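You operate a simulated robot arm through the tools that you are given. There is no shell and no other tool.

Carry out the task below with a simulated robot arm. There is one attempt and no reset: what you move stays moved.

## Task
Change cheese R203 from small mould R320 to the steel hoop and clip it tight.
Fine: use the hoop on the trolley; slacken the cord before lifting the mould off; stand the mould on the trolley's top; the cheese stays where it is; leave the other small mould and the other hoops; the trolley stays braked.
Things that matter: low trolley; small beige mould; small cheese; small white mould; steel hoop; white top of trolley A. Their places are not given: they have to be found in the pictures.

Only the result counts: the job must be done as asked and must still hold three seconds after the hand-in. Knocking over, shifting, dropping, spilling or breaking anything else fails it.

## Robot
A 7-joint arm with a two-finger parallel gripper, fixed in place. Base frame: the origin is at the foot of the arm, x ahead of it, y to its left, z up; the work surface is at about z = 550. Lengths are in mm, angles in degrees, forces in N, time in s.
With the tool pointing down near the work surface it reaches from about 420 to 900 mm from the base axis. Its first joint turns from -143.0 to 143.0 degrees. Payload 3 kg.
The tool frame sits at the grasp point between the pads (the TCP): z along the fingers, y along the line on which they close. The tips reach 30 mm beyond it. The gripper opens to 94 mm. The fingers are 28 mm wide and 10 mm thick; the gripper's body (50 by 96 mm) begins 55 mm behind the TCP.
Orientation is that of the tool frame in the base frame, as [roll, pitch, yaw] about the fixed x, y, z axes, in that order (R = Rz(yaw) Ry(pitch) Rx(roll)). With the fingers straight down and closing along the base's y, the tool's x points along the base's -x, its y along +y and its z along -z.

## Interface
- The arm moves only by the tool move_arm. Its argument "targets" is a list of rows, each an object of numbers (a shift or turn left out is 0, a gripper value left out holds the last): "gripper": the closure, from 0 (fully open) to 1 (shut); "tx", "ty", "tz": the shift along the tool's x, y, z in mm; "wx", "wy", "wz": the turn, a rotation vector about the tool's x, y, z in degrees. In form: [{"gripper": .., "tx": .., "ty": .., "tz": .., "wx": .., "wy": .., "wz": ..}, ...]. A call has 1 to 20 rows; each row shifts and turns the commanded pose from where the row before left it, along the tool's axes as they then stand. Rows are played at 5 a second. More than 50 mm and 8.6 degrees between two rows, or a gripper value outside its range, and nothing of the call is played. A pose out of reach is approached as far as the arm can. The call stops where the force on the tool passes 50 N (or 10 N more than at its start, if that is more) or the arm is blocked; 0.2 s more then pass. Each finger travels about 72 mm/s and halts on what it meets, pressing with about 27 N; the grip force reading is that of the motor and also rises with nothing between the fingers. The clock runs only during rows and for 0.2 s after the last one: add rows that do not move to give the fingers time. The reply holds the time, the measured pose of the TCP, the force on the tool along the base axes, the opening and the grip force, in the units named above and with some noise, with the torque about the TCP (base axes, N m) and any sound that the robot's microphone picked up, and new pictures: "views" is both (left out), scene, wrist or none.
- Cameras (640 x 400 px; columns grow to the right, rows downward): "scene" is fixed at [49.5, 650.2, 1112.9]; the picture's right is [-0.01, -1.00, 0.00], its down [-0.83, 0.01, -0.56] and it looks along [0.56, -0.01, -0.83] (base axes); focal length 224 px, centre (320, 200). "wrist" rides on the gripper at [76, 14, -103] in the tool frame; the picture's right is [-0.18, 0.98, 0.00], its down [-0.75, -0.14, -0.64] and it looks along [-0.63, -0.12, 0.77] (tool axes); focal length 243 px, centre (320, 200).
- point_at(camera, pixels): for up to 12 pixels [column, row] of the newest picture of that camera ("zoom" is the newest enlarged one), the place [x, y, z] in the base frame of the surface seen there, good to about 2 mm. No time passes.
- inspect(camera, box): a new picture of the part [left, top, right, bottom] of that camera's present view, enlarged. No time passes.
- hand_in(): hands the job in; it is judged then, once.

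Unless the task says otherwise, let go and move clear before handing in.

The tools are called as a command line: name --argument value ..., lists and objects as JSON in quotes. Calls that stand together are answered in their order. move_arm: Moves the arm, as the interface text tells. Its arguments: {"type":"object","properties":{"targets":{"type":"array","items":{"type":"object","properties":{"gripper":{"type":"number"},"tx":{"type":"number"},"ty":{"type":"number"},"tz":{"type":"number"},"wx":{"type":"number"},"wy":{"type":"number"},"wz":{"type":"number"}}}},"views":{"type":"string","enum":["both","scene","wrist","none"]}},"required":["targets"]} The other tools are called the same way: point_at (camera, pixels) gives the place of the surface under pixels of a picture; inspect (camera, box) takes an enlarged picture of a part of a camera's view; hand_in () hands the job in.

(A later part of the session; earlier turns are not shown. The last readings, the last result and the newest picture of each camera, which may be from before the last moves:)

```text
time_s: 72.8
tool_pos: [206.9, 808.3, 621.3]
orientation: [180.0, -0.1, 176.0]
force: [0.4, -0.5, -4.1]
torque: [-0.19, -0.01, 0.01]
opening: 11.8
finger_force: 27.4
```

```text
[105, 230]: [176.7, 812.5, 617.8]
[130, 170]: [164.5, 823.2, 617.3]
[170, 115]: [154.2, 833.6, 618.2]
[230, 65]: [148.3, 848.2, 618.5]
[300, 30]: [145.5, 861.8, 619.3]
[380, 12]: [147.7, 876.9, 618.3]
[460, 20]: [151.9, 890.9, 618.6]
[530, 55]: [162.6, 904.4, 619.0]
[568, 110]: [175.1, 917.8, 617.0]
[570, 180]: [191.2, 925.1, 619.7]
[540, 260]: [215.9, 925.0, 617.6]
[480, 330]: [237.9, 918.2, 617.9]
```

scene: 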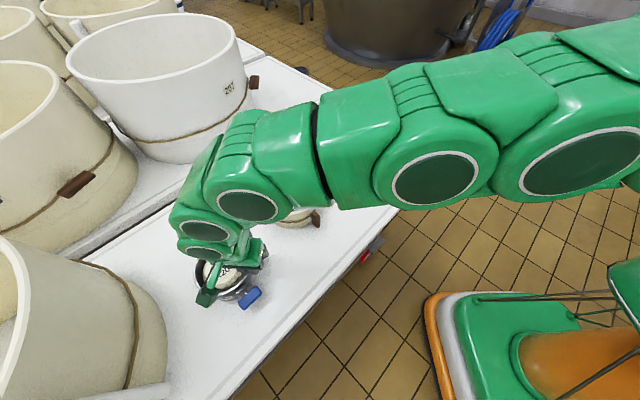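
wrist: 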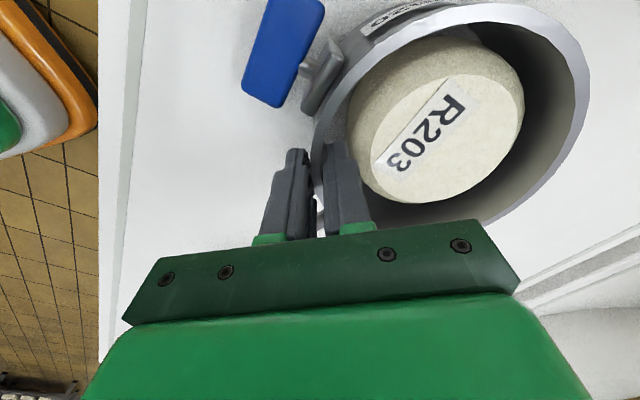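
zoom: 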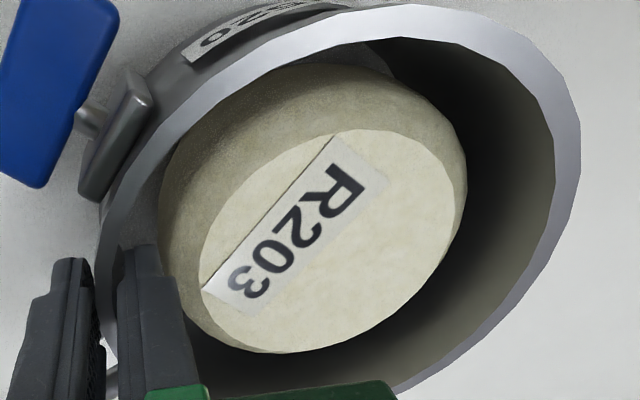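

The cheese is still at (207,872), and the hoop centre is (206.5,866) just above the table. While I still hold the hoop I'll use its far wall to nudge the cheese back by the last ~4–5 mm. First I'll close the gap slowly.

move_arm --targets '[{"tx": 2.57, "ty": -2.36}, {"tx": 2.57, "ty": -2.36}, {"tx": 2.57, "ty": -2.36}, {"tx": 2.57, "ty": -2.36}, {}]' --views "wrist"

inspect --camera "wrist" --box '[280, 0, 600, 230]'

```text
time_s: 74.0
tool_pos: [194.0, 797.2, 620.8]
orientation: [-179.9, 0.1, 176.0]
force: [-0.1, 1.0, -3.2]
torque: [0.04, -0.09, 0.0]
opening: 11.7
finger_force: 27.4
```

wrist: 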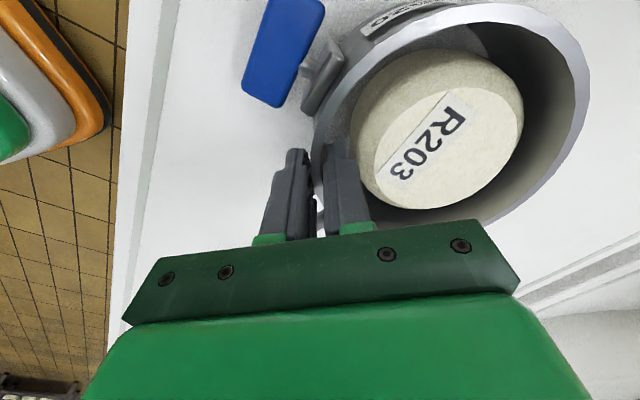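

```text
1.74 times, centred on (440, 115) of wrist
```

zoom: 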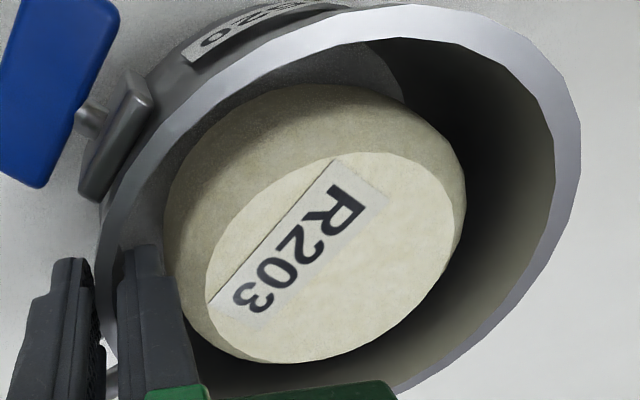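

point_at --camera "zoom" --pixels '[[212, 280], [235, 225], [285, 180], [340, 157], [400, 163], [438, 195], [445, 240], [300, 355], [240, 345], [215, 315], [325, 260], [370, 335]]'

point_at --camera "zoom" --pixels '[[105, 230], [130, 170], [170, 115], [230, 65], [300, 30], [380, 12], [460, 20], [530, 55], [568, 110], [570, 180], [540, 260], [480, 330]]'

```text
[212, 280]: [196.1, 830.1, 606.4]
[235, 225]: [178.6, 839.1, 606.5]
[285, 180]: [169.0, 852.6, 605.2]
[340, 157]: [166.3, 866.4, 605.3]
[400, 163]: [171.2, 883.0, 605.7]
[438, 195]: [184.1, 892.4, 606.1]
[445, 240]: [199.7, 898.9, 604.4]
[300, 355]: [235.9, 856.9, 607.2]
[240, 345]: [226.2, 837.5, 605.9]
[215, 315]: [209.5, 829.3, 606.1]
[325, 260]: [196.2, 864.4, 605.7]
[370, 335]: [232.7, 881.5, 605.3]
```

```text
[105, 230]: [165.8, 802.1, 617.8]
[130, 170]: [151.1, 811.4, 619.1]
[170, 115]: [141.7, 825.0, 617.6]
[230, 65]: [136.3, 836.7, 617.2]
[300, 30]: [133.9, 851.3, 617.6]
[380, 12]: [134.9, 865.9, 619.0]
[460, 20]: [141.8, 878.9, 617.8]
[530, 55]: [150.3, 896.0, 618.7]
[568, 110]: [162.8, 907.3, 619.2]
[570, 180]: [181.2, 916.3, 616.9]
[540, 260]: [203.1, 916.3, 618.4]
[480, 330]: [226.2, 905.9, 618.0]
```

That pushed further than expected: the clearance is smaller (~10 mm) and the cheese is now at about (201,864), slightly past its original (≈204.5,868.5). I'll bring the hoop back (+x, +y) and nudge it the other way in small measured steps.

move_arm --targets '[{"tx": -3.5, "ty": 6}, {"tx": -3, "ty": 6}, {}]' --views "wrist"

inspect --camera "wrist" --box '[280, 0, 600, 230]'

```text
time_s: 74.8
tool_pos: [201.9, 806.7, 621.0]
orientation: [-179.9, 0.0, 176.0]
force: [-0.6, -1.3, -4.4]
torque: [-0.23, 0.02, 0.02]
opening: 11.9
finger_force: 27.3
```

wrist: 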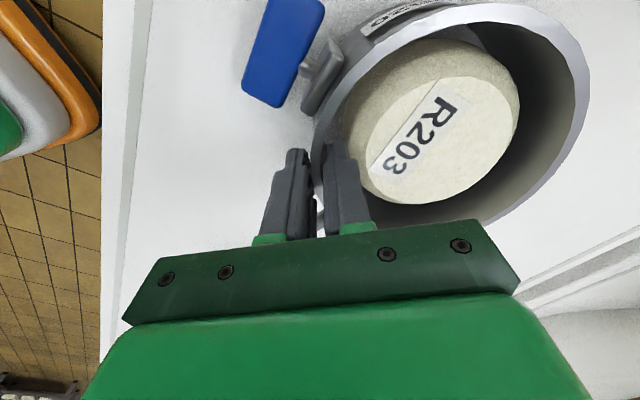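

```text
1.74 times, centred on (440, 115) of wrist
```

zoom: 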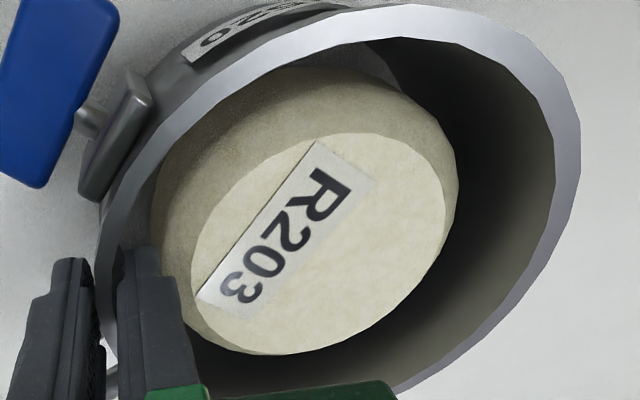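

point_at --camera "zoom" --pixels '[[198, 265], [222, 210], [270, 165], [330, 136], [390, 140], [425, 170], [440, 215], [425, 265], [380, 315], [300, 350], [230, 335], [205, 310]]'

```text
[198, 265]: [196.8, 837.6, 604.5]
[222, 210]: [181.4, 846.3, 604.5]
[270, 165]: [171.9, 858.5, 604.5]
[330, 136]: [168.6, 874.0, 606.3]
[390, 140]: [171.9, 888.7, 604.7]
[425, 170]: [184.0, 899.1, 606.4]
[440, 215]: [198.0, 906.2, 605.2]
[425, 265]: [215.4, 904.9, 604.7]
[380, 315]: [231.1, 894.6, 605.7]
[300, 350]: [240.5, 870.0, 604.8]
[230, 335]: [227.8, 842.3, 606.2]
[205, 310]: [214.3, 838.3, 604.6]
```

The cheese is now at about (204.5,871.5), only ~3 mm off in y, with little play between the far wall and my inner finger. I'll ease the hoop ~5 mm in −y so the far wall brings the cheese to y≈868.5 and the gap opens on the finger side.

move_arm --targets '[{"ty": -2.5}, {"ty": -2.5}, {}]' --views "wrist"

inspect --camera "wrist" --box '[280, 0, 600, 230]'

point_at --camera "zoom" --pixels '[[203, 265], [227, 210], [275, 165], [335, 138], [395, 143], [430, 172], [443, 217], [428, 270], [385, 318], [305, 352], [235, 338], [210, 312]]'

```text
time_s: 75.6
tool_pos: [203.1, 804.2, 620.5]
orientation: [-179.9, 0.0, 176.1]
force: [0.4, -0.1, -3.2]
torque: [-0.17, -0.01, -0.01]
opening: 11.8
finger_force: 26.8
```

wrist: 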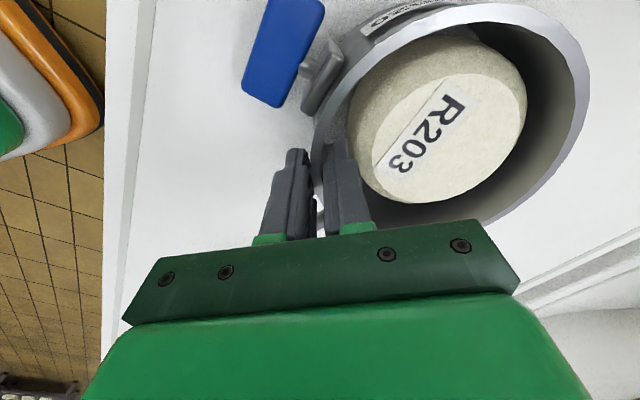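

```text
1.74 times, centred on (440, 115) of wrist
```

zoom: 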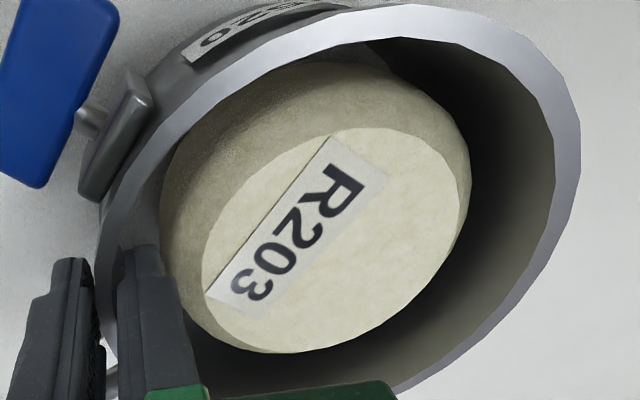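

```text
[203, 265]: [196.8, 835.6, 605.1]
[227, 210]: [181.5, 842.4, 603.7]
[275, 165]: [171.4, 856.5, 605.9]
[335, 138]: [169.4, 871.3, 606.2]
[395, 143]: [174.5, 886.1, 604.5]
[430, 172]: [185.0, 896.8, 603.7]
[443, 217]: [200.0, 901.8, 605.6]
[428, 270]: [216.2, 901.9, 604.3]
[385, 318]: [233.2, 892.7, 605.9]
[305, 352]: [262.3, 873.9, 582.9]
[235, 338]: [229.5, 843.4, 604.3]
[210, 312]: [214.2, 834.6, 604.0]
```

The cheese stayed put (free play ~5 mm). I'll move a further 4.5 mm to bring it to y≈868.5.

move_arm --targets '[{"ty": -2.5}, {"ty": -2}, {}]' --views "wrist"

inspect --camera "wrist" --box '[280, 0, 600, 230]'

point_at --camera "zoom" --pixels '[[212, 265], [240, 205], [290, 155], [345, 130], [410, 135], [455, 175], [465, 225], [440, 280], [385, 330], [300, 352], [245, 338], [220, 315]]'

```text
time_s: 76.4
tool_pos: [200.3, 798.6, 620.4]
orientation: [-179.9, -0.1, 176.0]
force: [-0.3, 1.9, -2.3]
torque: [0.12, 0.01, 0.01]
opening: 11.9
finger_force: 26.7
```

wrist: 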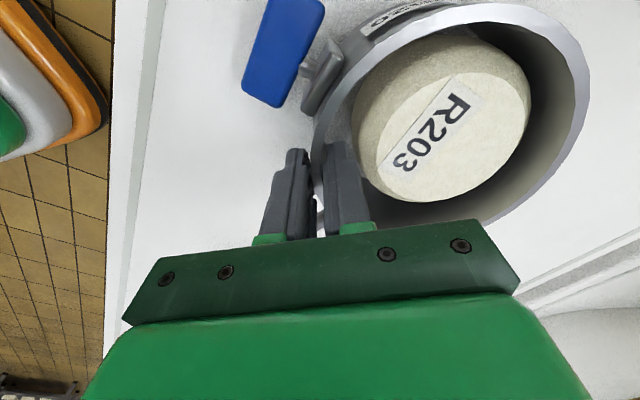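

```text
1.74 times, centred on (440, 115) of wrist
```

zoom: 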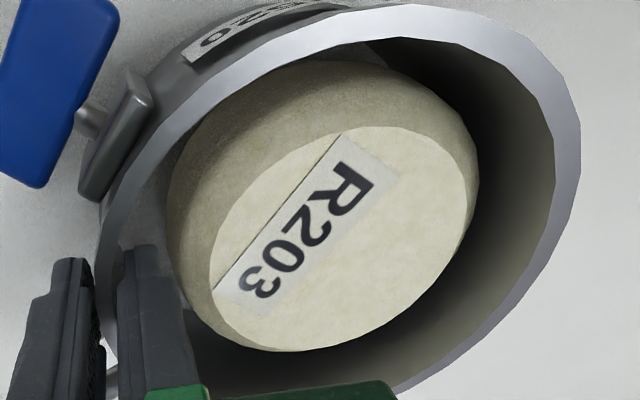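

```text
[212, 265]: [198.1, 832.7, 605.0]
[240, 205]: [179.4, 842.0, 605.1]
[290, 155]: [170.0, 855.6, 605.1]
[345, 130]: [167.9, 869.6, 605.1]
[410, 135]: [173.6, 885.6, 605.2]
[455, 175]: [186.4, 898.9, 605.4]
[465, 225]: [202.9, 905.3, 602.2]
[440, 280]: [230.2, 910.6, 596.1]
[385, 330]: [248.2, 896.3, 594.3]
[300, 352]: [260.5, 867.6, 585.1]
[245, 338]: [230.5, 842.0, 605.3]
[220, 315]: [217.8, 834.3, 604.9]
```

The cheese is at about (204,868), matching its original spot, with the gap now on the finger side. I'll set the hoop down and open the fingers just a little.

move_arm --targets '[{"ty": 1, "tz": 1.5}, {"tz": 1.5}, {}, {"gripper": 0.82}, {"gripper": 0.82}, {}]' --views "wrist"

```text
time_s: 77.8
tool_pos: [201.5, 799.8, 616.1]
orientation: [179.9, 0.0, 176.0]
force: [0.7, 0.2, -0.2]
torque: [0.03, 0.01, -0.03]
opening: 16.6
finger_force: 0.1
```

wrist: 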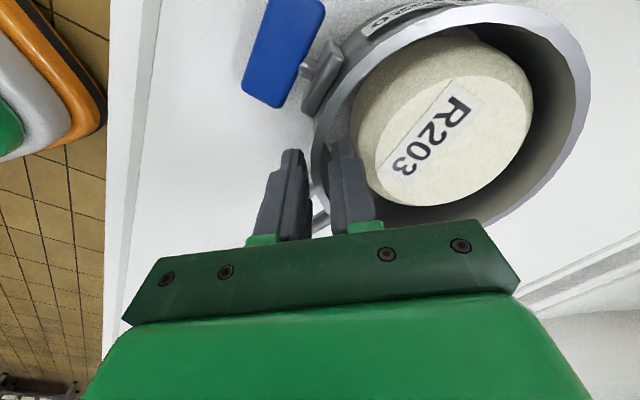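

The fingers are released with no residual force. I'll lift straight up slowly.

move_arm --targets '[{"tz": -6}, {"tz": -10}, {"tz": -15}, {"tz": -25}, {"tz": -35}, {}]' --views "both"

inspect --camera "wrist" --box '[220, 0, 520, 200]'

```text
time_s: 79.2
tool_pos: [202.4, 799.0, 710.7]
orientation: [180.0, 0.1, 176.0]
force: [-0.3, -0.4, 0.3]
torque: [-0.01, -0.01, 0.01]
opening: 16.8
finger_force: 0.0
```

scene: 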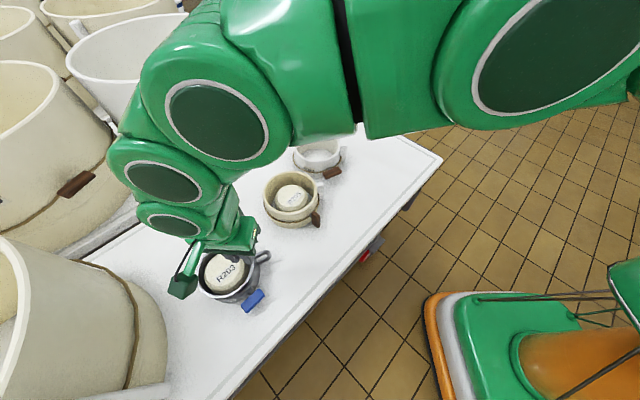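
wrist: 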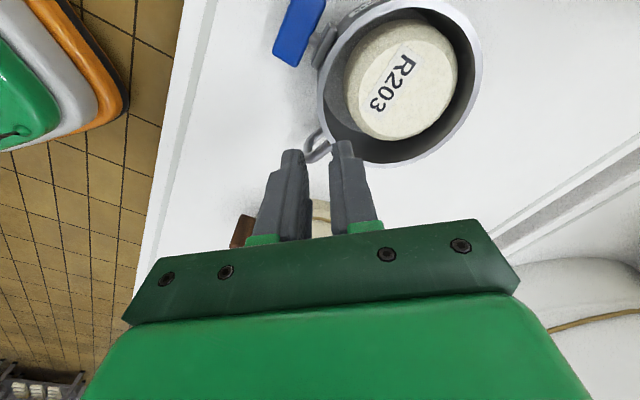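

```text
2.00 times, centred on (370, 100) of wrist
```

zoom: 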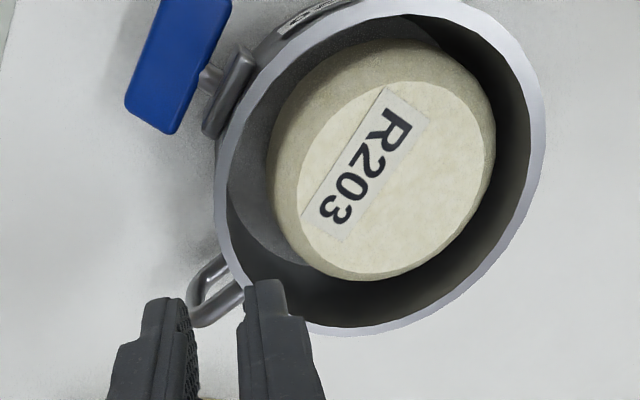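

The hoop now stands round R203. I'll measure the clip, hoop rim and cheese for the final steps.

point_at --camera "zoom" --pixels '[[216, 190], [222, 140], [250, 85], [300, 38], [370, 8], [440, 5], [500, 40], [535, 95], [540, 150], [510, 230], [460, 290], [390, 325]]'

point_at --camera "zoom" --pixels '[[300, 200], [305, 160], [330, 115], [380, 88], [430, 82], [470, 105], [492, 145], [485, 190], [450, 240], [400, 275], [345, 270], [310, 235]]'

point_at --camera "zoom" --pixels '[[160, 5], [225, 10], [130, 100], [180, 130], [175, 60], [205, 75], [212, 80], [235, 60], [215, 130], [245, 70], [190, 110], [200, 290]]'

```text
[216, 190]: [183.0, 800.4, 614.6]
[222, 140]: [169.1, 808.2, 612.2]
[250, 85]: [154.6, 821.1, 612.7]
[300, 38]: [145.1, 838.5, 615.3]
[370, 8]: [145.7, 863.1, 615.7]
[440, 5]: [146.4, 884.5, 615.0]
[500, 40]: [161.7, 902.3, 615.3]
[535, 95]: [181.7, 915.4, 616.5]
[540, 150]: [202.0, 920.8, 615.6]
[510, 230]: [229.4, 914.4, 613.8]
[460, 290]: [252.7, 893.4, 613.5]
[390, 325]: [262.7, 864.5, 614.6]
```

```text
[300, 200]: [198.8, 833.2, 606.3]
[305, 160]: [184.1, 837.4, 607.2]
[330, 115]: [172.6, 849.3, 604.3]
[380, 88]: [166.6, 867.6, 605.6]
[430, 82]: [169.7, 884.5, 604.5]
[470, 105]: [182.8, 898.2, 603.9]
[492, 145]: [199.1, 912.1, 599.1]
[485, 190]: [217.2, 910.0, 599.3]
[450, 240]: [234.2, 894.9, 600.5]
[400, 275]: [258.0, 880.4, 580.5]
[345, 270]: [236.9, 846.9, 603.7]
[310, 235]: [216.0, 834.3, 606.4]
```

```text
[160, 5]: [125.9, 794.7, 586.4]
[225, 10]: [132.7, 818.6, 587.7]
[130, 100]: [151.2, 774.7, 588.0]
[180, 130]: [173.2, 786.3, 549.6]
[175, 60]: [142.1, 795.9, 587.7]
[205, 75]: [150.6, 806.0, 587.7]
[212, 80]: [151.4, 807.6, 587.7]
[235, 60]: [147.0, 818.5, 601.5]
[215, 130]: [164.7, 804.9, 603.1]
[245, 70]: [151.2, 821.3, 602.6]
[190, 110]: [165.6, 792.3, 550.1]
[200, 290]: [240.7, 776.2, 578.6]
```

The hoop centre is about (203.5,858.7) and the cheese (203.5,868): the hoop needs about +8 mm in y to be concentric. I'll close the fingers, lower them outside the near wall between clip and handle, and nudge the hoop gently.

move_arm --targets '[{"tx": 3, "ty": -12, "gripper": 1}, {"ty": -12}, {}, {"tz": 30}, {"tz": 30}, {"tz": 30}, {"tz": 20}, {}]' --views "wrist"

```text
time_s: 81.0
tool_pos: [198.8, 778.1, 599.4]
orientation: [180.0, -0.1, 176.0]
force: [0.3, 0.0, 0.3]
torque: [0.0, 0.02, -0.01]
opening: 0.0
finger_force: 27.0
```

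wrist: 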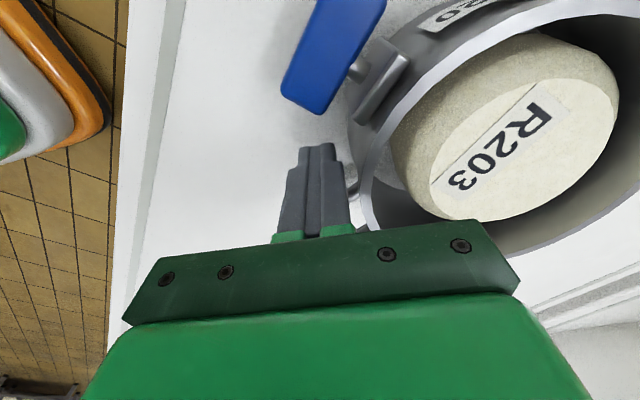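

The fingertips are just outside the near wall. Pushing gently in +y.

move_arm --targets '[{"ty": 3}, {"ty": 2}, {"ty": 2}, {"ty": 2}, {"ty": 2}, {}]' --views "wrist"

inspect --camera "wrist" --box '[330, 0, 640, 240]'

```text
time_s: 82.4
tool_pos: [198.5, 786.2, 599.2]
orientation: [-179.9, 0.0, 176.0]
force: [0.8, -1.4, -0.5]
torque: [0.0, 0.0, -0.01]
opening: 0.0
finger_force: 27.1
```

wrist: 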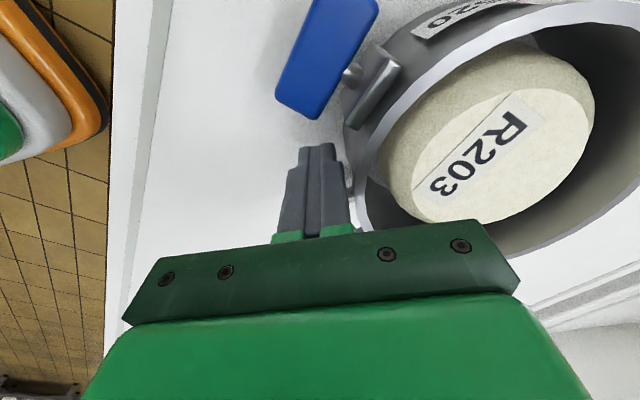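

```text
1.67 times, centred on (485, 120) of wrist
```

zoom: 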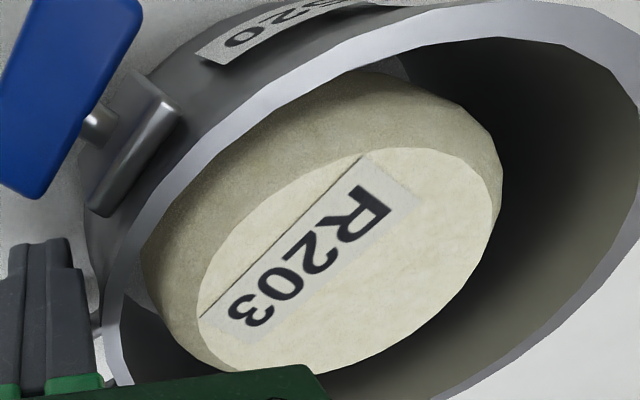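

point_at --camera "zoom" --pixels '[[115, 280], [140, 220], [190, 155], [260, 95], [350, 50], [450, 22], [540, 25], [610, 60], [638, 120], [620, 230], [560, 310], [490, 365]]'

point_at --camera "zoom" --pixels '[[205, 285], [240, 225], [300, 180], [365, 155], [440, 152], [485, 185], [490, 225], [460, 285], [400, 335], [320, 365], [240, 365], [210, 340]]'

```text
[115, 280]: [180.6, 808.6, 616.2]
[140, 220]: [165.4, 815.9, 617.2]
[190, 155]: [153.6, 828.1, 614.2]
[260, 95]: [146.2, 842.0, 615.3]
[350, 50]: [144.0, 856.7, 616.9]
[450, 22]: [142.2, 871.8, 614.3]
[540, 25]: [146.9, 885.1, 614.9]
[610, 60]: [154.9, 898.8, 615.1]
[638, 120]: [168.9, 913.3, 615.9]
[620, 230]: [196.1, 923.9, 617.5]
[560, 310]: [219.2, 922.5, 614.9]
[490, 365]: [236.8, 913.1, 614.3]
```

```text
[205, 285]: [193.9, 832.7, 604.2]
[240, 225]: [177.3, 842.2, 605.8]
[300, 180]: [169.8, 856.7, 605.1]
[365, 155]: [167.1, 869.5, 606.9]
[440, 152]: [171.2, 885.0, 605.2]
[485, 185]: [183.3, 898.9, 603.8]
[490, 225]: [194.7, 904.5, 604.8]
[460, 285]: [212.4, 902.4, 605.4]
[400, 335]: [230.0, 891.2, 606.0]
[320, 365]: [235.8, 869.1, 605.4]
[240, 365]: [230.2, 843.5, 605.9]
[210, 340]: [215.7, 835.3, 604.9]
```

The hoop centre is now (203.5,863.5) and the cheese is unmoved at (203,868.5). I'll nudge 3 mm more, then back off and raise.

move_arm --targets '[{"ty": 1.5}, {"ty": 1.5}, {}, {"ty": -8}, {"ty": -6}, {"tz": -30}, {"tz": -40}, {"tz": -40}, {}]' --views "both"

inspect --camera "wrist" --box '[260, 0, 560, 200]'

```text
time_s: 84.4
tool_pos: [196.0, 776.4, 711.1]
orientation: [-180.0, 0.1, 176.0]
force: [0.1, -0.5, -0.6]
torque: [-0.01, -0.04, -0.01]
opening: 0.0
finger_force: 27.6
```

scene: 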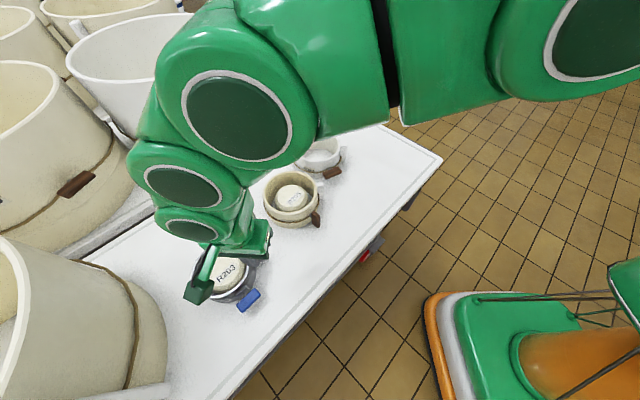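
wrist: 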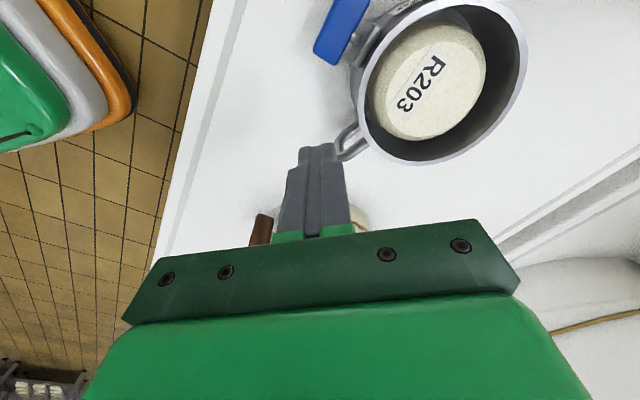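

```text
2.00 times, centred on (410, 100) of wrist
```

zoom: 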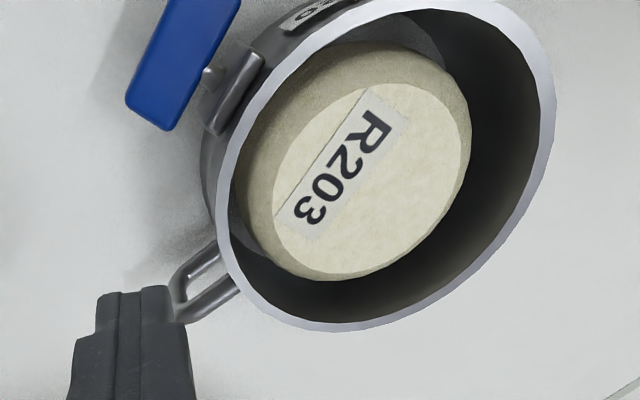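

Good. Next I'll turn the hand to face the clip (yaw about −134°), staying high.

move_arm --targets '[{"wz": -7.15}, {"wz": -7.15}, {"wz": -7.15}, {"wz": -7.15}, {"wz": -7.15}, {"wz": -7.15}, {"wz": -7.15}, {}]' --views "wrist"

inspect --camera "wrist" --box '[240, 60, 500, 230]'

```text
time_s: 86.2
tool_pos: [195.9, 776.6, 709.4]
orientation: [-180.0, 0.0, -133.9]
force: [1.0, 0.3, -0.6]
torque: [0.01, 0.0, 0.0]
opening: 0.0
finger_force: 26.6
```

wrist: 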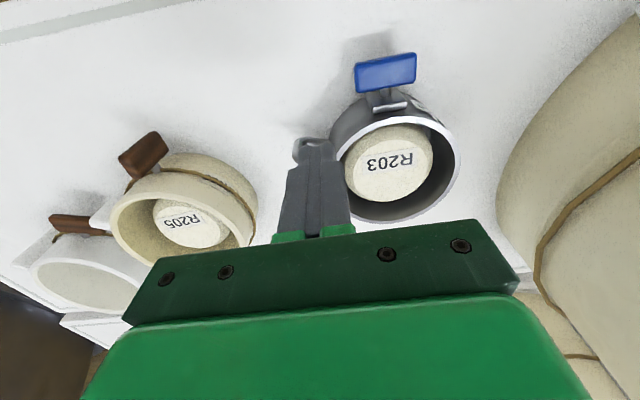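

```text
2.35 times, centred on (370, 145) of wrist
```

zoom: 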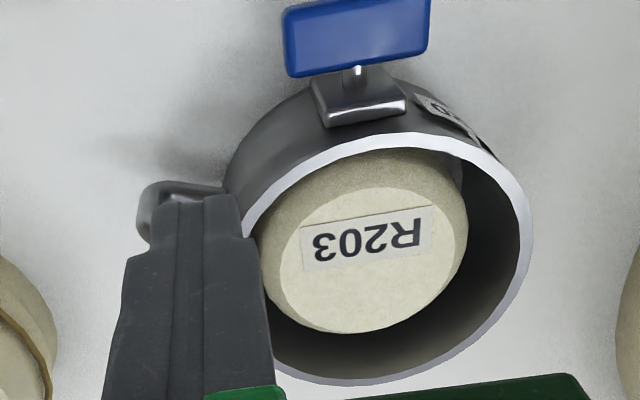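

I can see the blue clip well. I'll measure it precisely.

inspect --camera "wrist" --box '[340, 40, 440, 120]'

point_at --camera "zoom" --pixels '[[105, 120], [120, 190], [250, 110], [270, 200], [370, 90], [380, 170], [240, 150], [120, 230], [250, 240], [380, 200], [270, 260], [330, 300]]'

```text
5.00 times, centred on (390, 80) of wrist
```

zoom: 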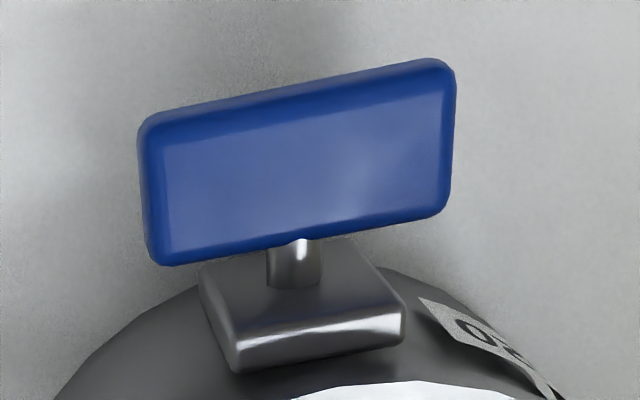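

```text
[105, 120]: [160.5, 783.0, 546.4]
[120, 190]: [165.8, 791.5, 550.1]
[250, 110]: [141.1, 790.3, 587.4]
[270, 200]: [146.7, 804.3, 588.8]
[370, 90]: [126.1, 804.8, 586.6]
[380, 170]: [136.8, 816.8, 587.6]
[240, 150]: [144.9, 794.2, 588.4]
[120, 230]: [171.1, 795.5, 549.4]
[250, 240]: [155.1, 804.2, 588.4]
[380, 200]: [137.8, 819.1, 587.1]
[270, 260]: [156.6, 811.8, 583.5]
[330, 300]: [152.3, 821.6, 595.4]
```

point_at --camera "zoom" --pixels '[[160, 145], [170, 245], [435, 85], [435, 200], [300, 165], [150, 200], [445, 140], [300, 95], [300, 225], [290, 270], [210, 290], [400, 320]]'

```text
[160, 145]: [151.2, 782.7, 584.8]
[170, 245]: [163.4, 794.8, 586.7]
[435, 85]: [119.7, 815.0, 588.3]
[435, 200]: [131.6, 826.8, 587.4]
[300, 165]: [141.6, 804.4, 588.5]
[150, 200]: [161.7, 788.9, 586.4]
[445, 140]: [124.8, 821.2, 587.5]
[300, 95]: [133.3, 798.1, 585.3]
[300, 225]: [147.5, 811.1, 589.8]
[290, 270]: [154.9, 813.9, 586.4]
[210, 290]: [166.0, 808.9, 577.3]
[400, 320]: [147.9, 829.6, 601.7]
```

The clip plate is centred at (141.5,804.8,582), its axis along azimuth 225°, lying flat. I'll place the closed fingertips above its right-hand arm (about 19 mm from the axis).

move_arm --targets '[{"tx": 11, "ty": 19.9}, {"tx": 11, "ty": 19.9}, {}, {"tz": 35}, {"tz": 34}, {"tz": 12}, {}]' --views "both"

inspect --camera "wrist" --box '[240, 60, 440, 200]'

```text
time_s: 87.8
tool_pos: [153.7, 787.4, 627.1]
orientation: [180.0, 0.0, -133.9]
force: [0.3, -0.3, -0.3]
torque: [0.0, 0.0, -0.01]
opening: 0.3
finger_force: 27.4
```

scene: 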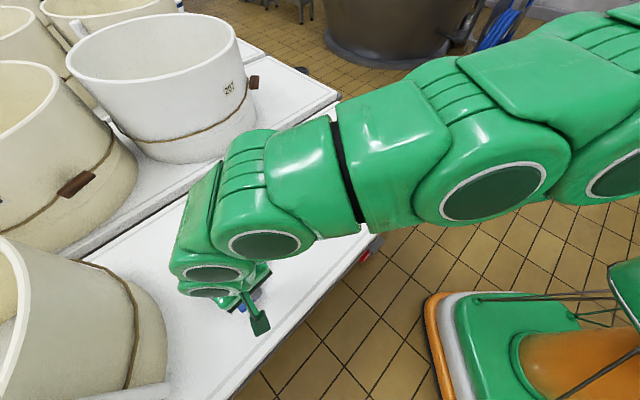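
wrist: 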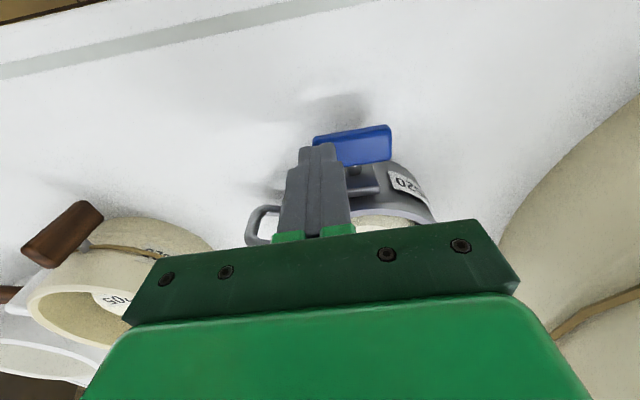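

```text
2.86 times, centred on (340, 130) of wrist
```

zoom: 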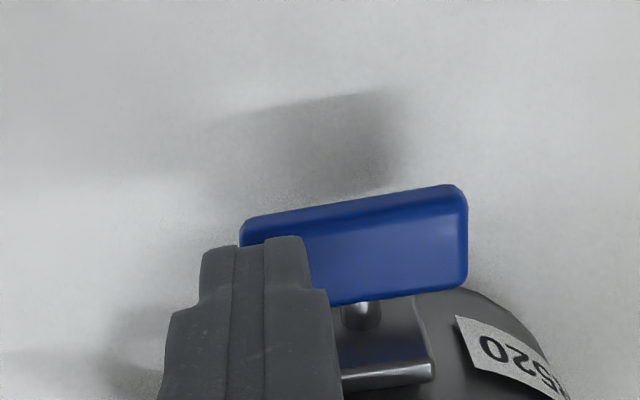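

The fingertips cover the clip's right arm (left in this flipped picture). I'll descend slowly and watch whether it yields.

move_arm --targets '[{"tz": 4}, {"tz": 4}, {"tz": 2}, {"tz": 1}, {}]' --views "wrist"

inspect --camera "wrist" --box '[240, 60, 440, 200]'

```text
time_s: 89.0
tool_pos: [152.2, 789.3, 616.2]
orientation: [180.0, 0.0, -134.0]
force: [0.2, -1.1, -0.1]
torque: [0.01, 0.0, 0.02]
opening: 0.0
finger_force: 27.4
```

wrist: 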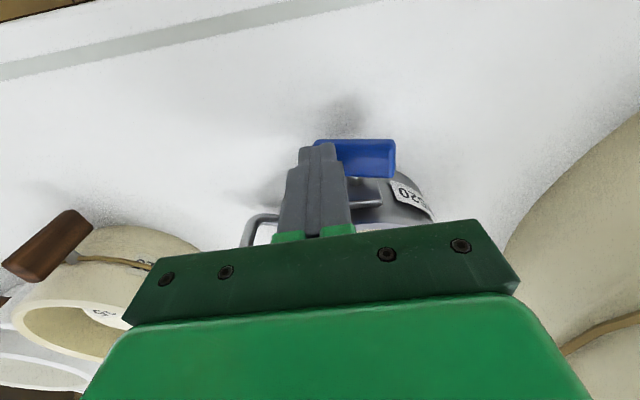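

```text
2.86 times, centred on (340, 130) of wrist
```

zoom: 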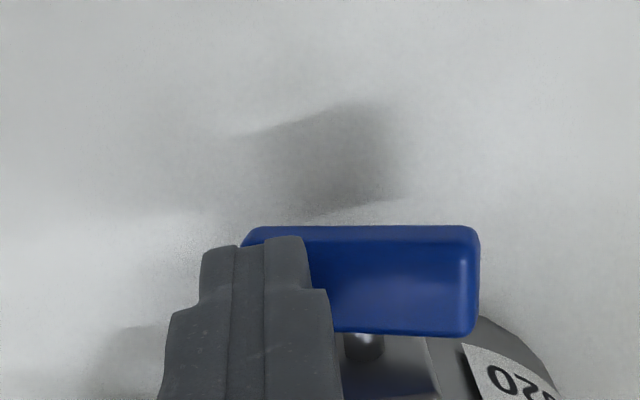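

The plate is tilting with almost no force, so this is the free direction. I'll continue pressing down.

move_arm --targets '[{"tz": 2}, {"tz": 2}, {"tz": 2}, {}]' --views "wrist"

inspect --camera "wrist" --box '[240, 60, 440, 200]'

```text
time_s: 90.0
tool_pos: [151.8, 789.0, 609.6]
orientation: [-180.0, 0.0, -134.0]
force: [-0.3, 0.5, 0.1]
torque: [-0.03, 0.02, -0.02]
opening: 0.1
finger_force: 26.7
```

wrist: 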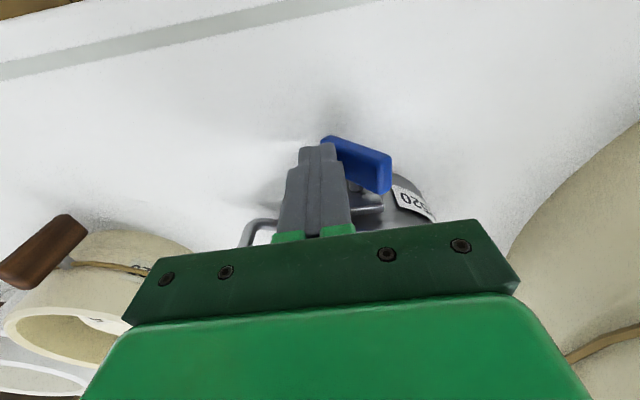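

```text
2.86 times, centred on (340, 130) of wrist
```

zoom: 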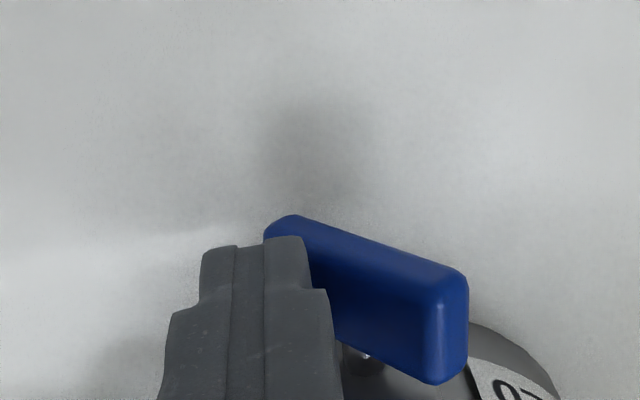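

The clip is turning well, with its left end rising. Pressing on.

move_arm --targets '[{"tz": 2}, {"tz": 2}, {"tz": 2}, {"tz": 2}, {}]' --views "wrist"

inspect --camera "wrist" --box '[240, 60, 440, 200]'

```text
time_s: 91.2
tool_pos: [151.6, 789.3, 603.0]
orientation: [-180.0, -0.1, -133.9]
force: [1.3, 0.2, 0.5]
torque: [0.04, -0.04, -0.03]
opening: 0.0
finger_force: 27.0
```

wrist: 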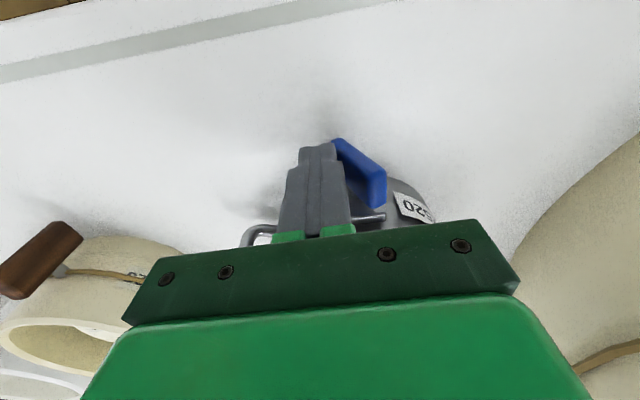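

```text
2.86 times, centred on (340, 130) of wrist
```

zoom: 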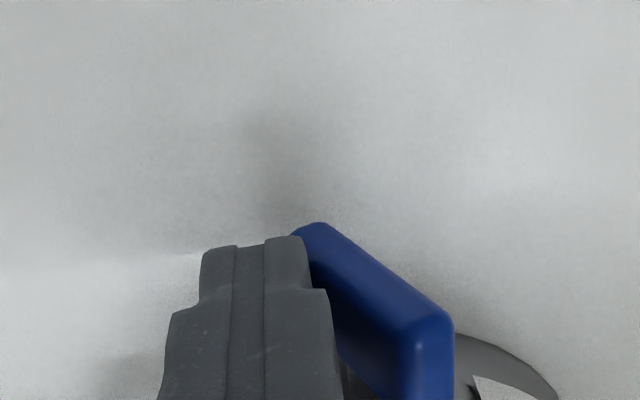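

It's about 60° now with negligible force. Pressing a little further.

move_arm --targets '[{"tz": 2}, {"tz": 2}, {"tz": 2}, {"tz": 2}, {}]' --views "wrist"

inspect --camera "wrist" --box '[240, 60, 440, 200]'

```text
time_s: 92.4
tool_pos: [152.7, 789.3, 595.3]
orientation: [-179.9, 0.0, -134.0]
force: [0.0, 0.3, 0.7]
torque: [-0.05, 0.0, -0.01]
opening: 0.0
finger_force: 27.0
```

wrist: 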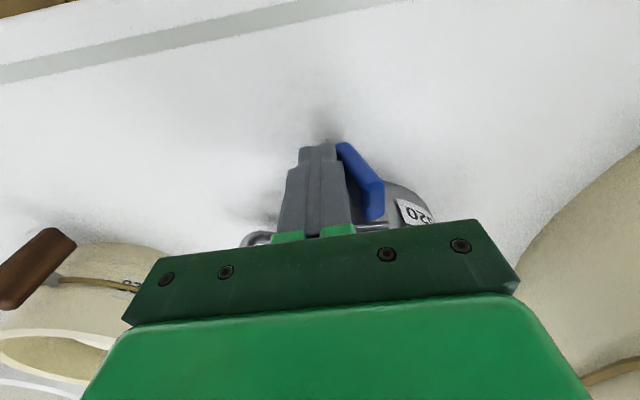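

```text
2.86 times, centred on (340, 130) of wrist
```

zoom: 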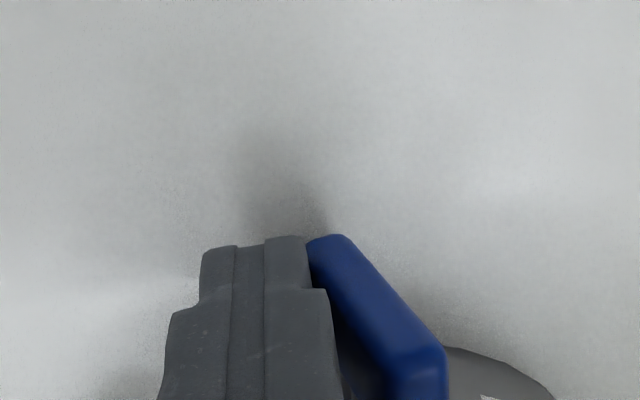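

The clip is now near vertical (~70–75°). I'll lift away and measure its angle.

move_arm --targets '[{"tz": -20}, {"tz": -40}, {"tz": -40}, {"ty": -30}, {}]' --views "wrist"

inspect --camera "wrist" --box '[320, 40, 440, 140]'

```text
time_s: 93.6
tool_pos: [173.5, 769.6, 693.8]
orientation: [-179.9, 0.1, -134.1]
force: [0.4, -0.6, -0.3]
torque: [-0.05, 0.02, 0.01]
opening: 0.0
finger_force: 26.9
```

wrist: 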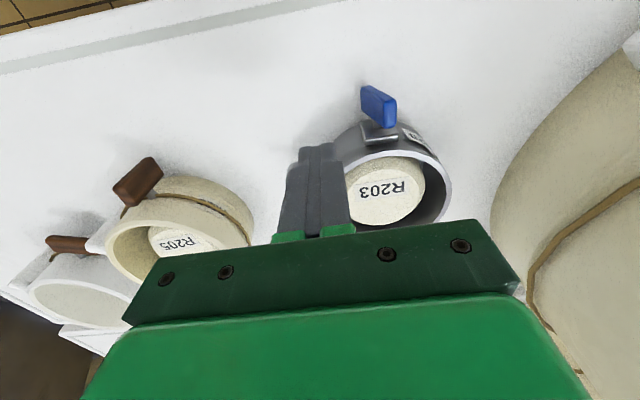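

```text
4.00 times, centred on (380, 90) of wrist
```

zoom: 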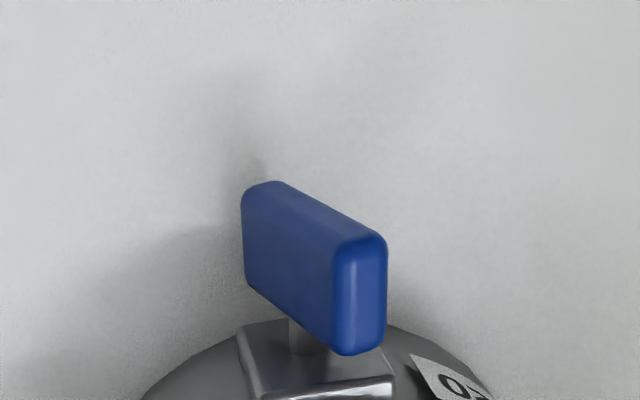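

point_at --camera "zoom" --pixels '[[255, 200], [275, 190], [250, 270], [360, 250], [375, 260], [345, 260], [340, 340], [378, 330], [360, 345], [300, 250], [290, 290], [350, 300]]'

```text
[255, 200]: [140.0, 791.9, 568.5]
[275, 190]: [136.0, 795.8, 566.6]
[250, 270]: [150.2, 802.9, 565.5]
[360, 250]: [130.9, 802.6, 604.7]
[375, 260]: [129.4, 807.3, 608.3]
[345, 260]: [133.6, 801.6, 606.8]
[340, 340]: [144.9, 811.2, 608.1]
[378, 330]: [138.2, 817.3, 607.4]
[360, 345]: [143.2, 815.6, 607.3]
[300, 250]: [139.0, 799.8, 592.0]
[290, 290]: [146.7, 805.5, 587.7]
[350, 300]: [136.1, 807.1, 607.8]
```

The clip is about 17° short of vertical. I'll finish by gripping it, tilting the hand 45° and rolling −17° to match the plate. First I'll back off and orient.

move_arm --targets '[{"tx": 36.2, "ty": 16.1, "tz": -13, "gripper": 0.64}, {"tx": 36.2, "ty": 16.1, "tz": -13}, {"wz": 0.9}, {"wy": -7.5}, {"wy": -7.5}, {"wy": -7.5}, {"wy": -7.5}, {"wy": -7.5}, {"wy": -7.5}, {"wx": 4, "wz": -4}, {"wx": 4, "wz": -4}, {"wx": 4, "wz": -4}, {}]' --views "both"

```text
time_s: 96.4
tool_pos: [99.4, 737.4, 720.4]
orientation: [-156.6, 42.4, -118.4]
force: [-0.4, -0.1, 0.0]
torque: [0.02, 0.02, 0.0]
opening: 33.6
finger_force: 0.1
```

scene: 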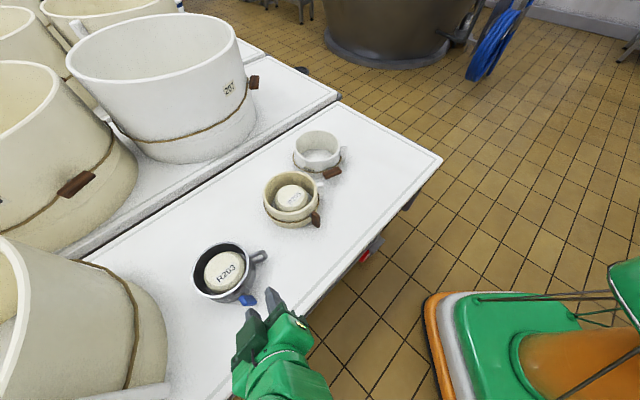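
wrist: 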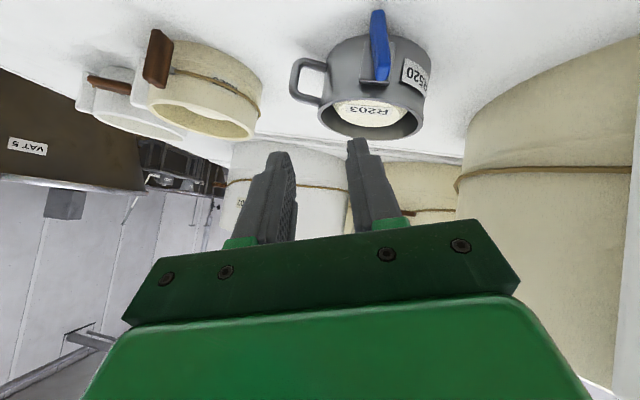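

The view is clear, so I'll check the cheese against the initial picture and look at the clip.

inspect --camera "scene" --box '[170, 220, 280, 320]'

inspect --camera "wrist" --box '[280, 0, 440, 150]'

point_at --camera "wrist" --pixels '[[375, 15], [378, 30], [381, 50], [384, 70], [384, 78], [370, 20], [388, 60]]'

```text
4.00 times, centred on (225, 270) of scene
```

zoom: 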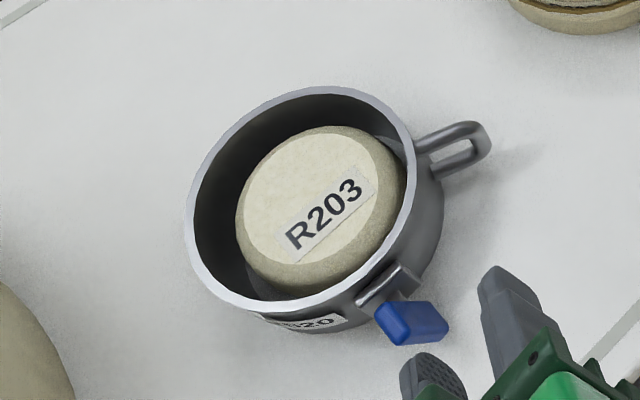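

```text
2.67 times, centred on (360, 75) of wrist
```

zoom: 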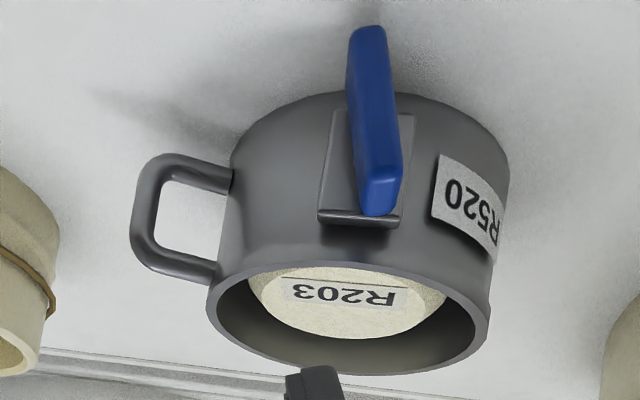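

```text
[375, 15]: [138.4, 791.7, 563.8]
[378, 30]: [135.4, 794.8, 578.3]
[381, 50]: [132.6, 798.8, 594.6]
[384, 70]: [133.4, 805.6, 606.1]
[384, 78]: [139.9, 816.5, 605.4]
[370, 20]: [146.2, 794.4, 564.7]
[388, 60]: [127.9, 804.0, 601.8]
```

The cheese matches the initial picture within about 1–2 mm. The clip's outer edge runs (138,792,564)→(130,805,606), i.e. about −19°. I'll move to the pre-approach point in line with it.

move_arm --targets '[{"tx": 20.1, "ty": 28.7, "tz": 11.2}, {"tx": 20.1, "ty": 28.7, "tz": 11.2}, {}, {"tz": 25}, {"tz": 25}, {}]' --views "both"

inspect --camera "wrist" --box '[220, 50, 430, 220]'

```text
time_s: 97.8
tool_pos: [93.9, 773.6, 627.5]
orientation: [-156.6, 42.6, -118.5]
force: [0.1, -0.4, -0.8]
torque: [-0.03, 0.04, 0.04]
opening: 33.7
finger_force: 0.0
```

scene: 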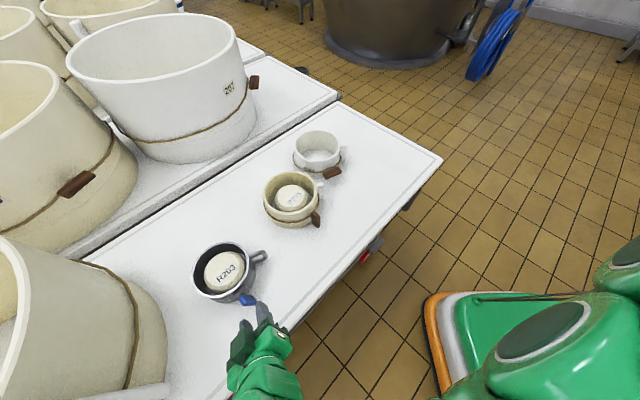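
wrist: 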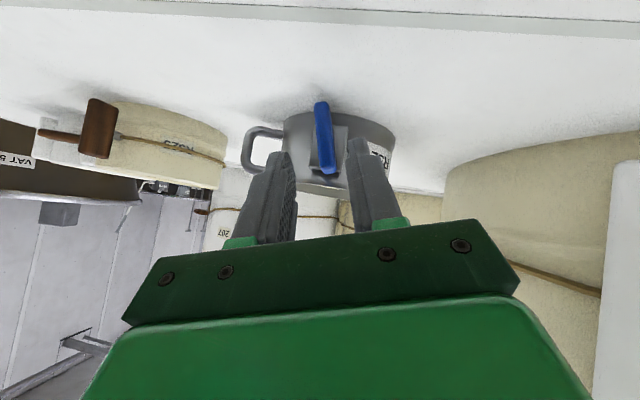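

```text
2.35 times, centred on (325, 135) of wrist
```

zoom: 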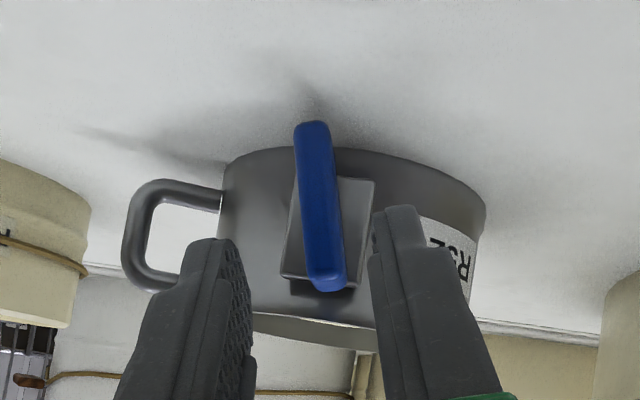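

The key lines up between the fingers. I'll advance the last 50 mm in shrinking steps.

move_arm --targets '[{"ty": 2, "tz": 20}, {"tz": 15}, {"tz": 10}, {}]' --views "wrist"

inspect --camera "wrist" --box '[220, 80, 430, 240]'

point_at --camera "wrist" --pixels '[[320, 125], [323, 145], [326, 165], [329, 185], [331, 205], [333, 215]]'

```text
time_s: 98.8
tool_pos: [120.7, 793.0, 597.5]
orientation: [-156.6, 42.5, -118.5]
force: [-0.5, 0.5, -0.7]
torque: [0.0, -0.02, -0.03]
opening: 34.1
finger_force: 0.0
```

wrist: 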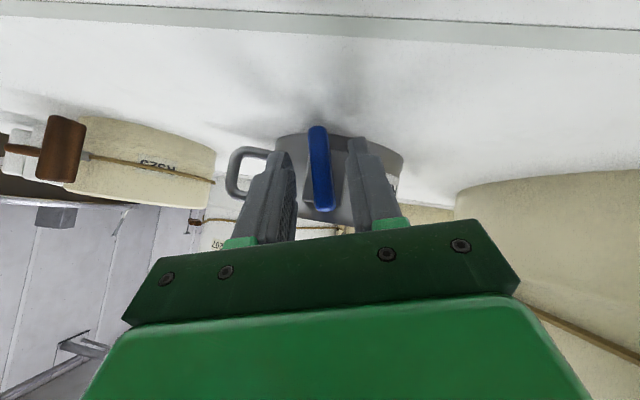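

```text
2.50 times, centred on (325, 160) of wrist
```

zoom: 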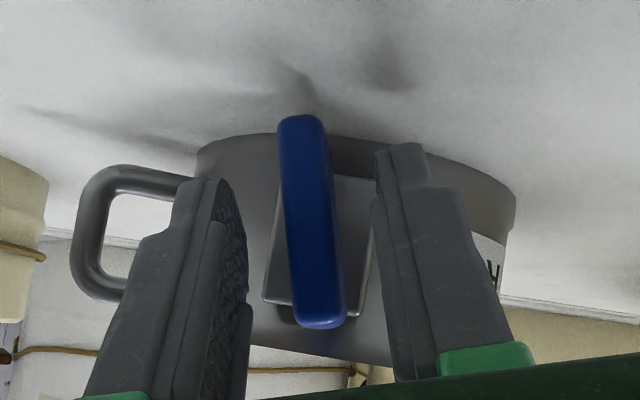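

```text
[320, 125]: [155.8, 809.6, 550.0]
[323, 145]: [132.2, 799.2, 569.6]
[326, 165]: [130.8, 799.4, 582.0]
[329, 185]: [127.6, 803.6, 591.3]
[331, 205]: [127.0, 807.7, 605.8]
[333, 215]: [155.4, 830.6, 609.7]
```

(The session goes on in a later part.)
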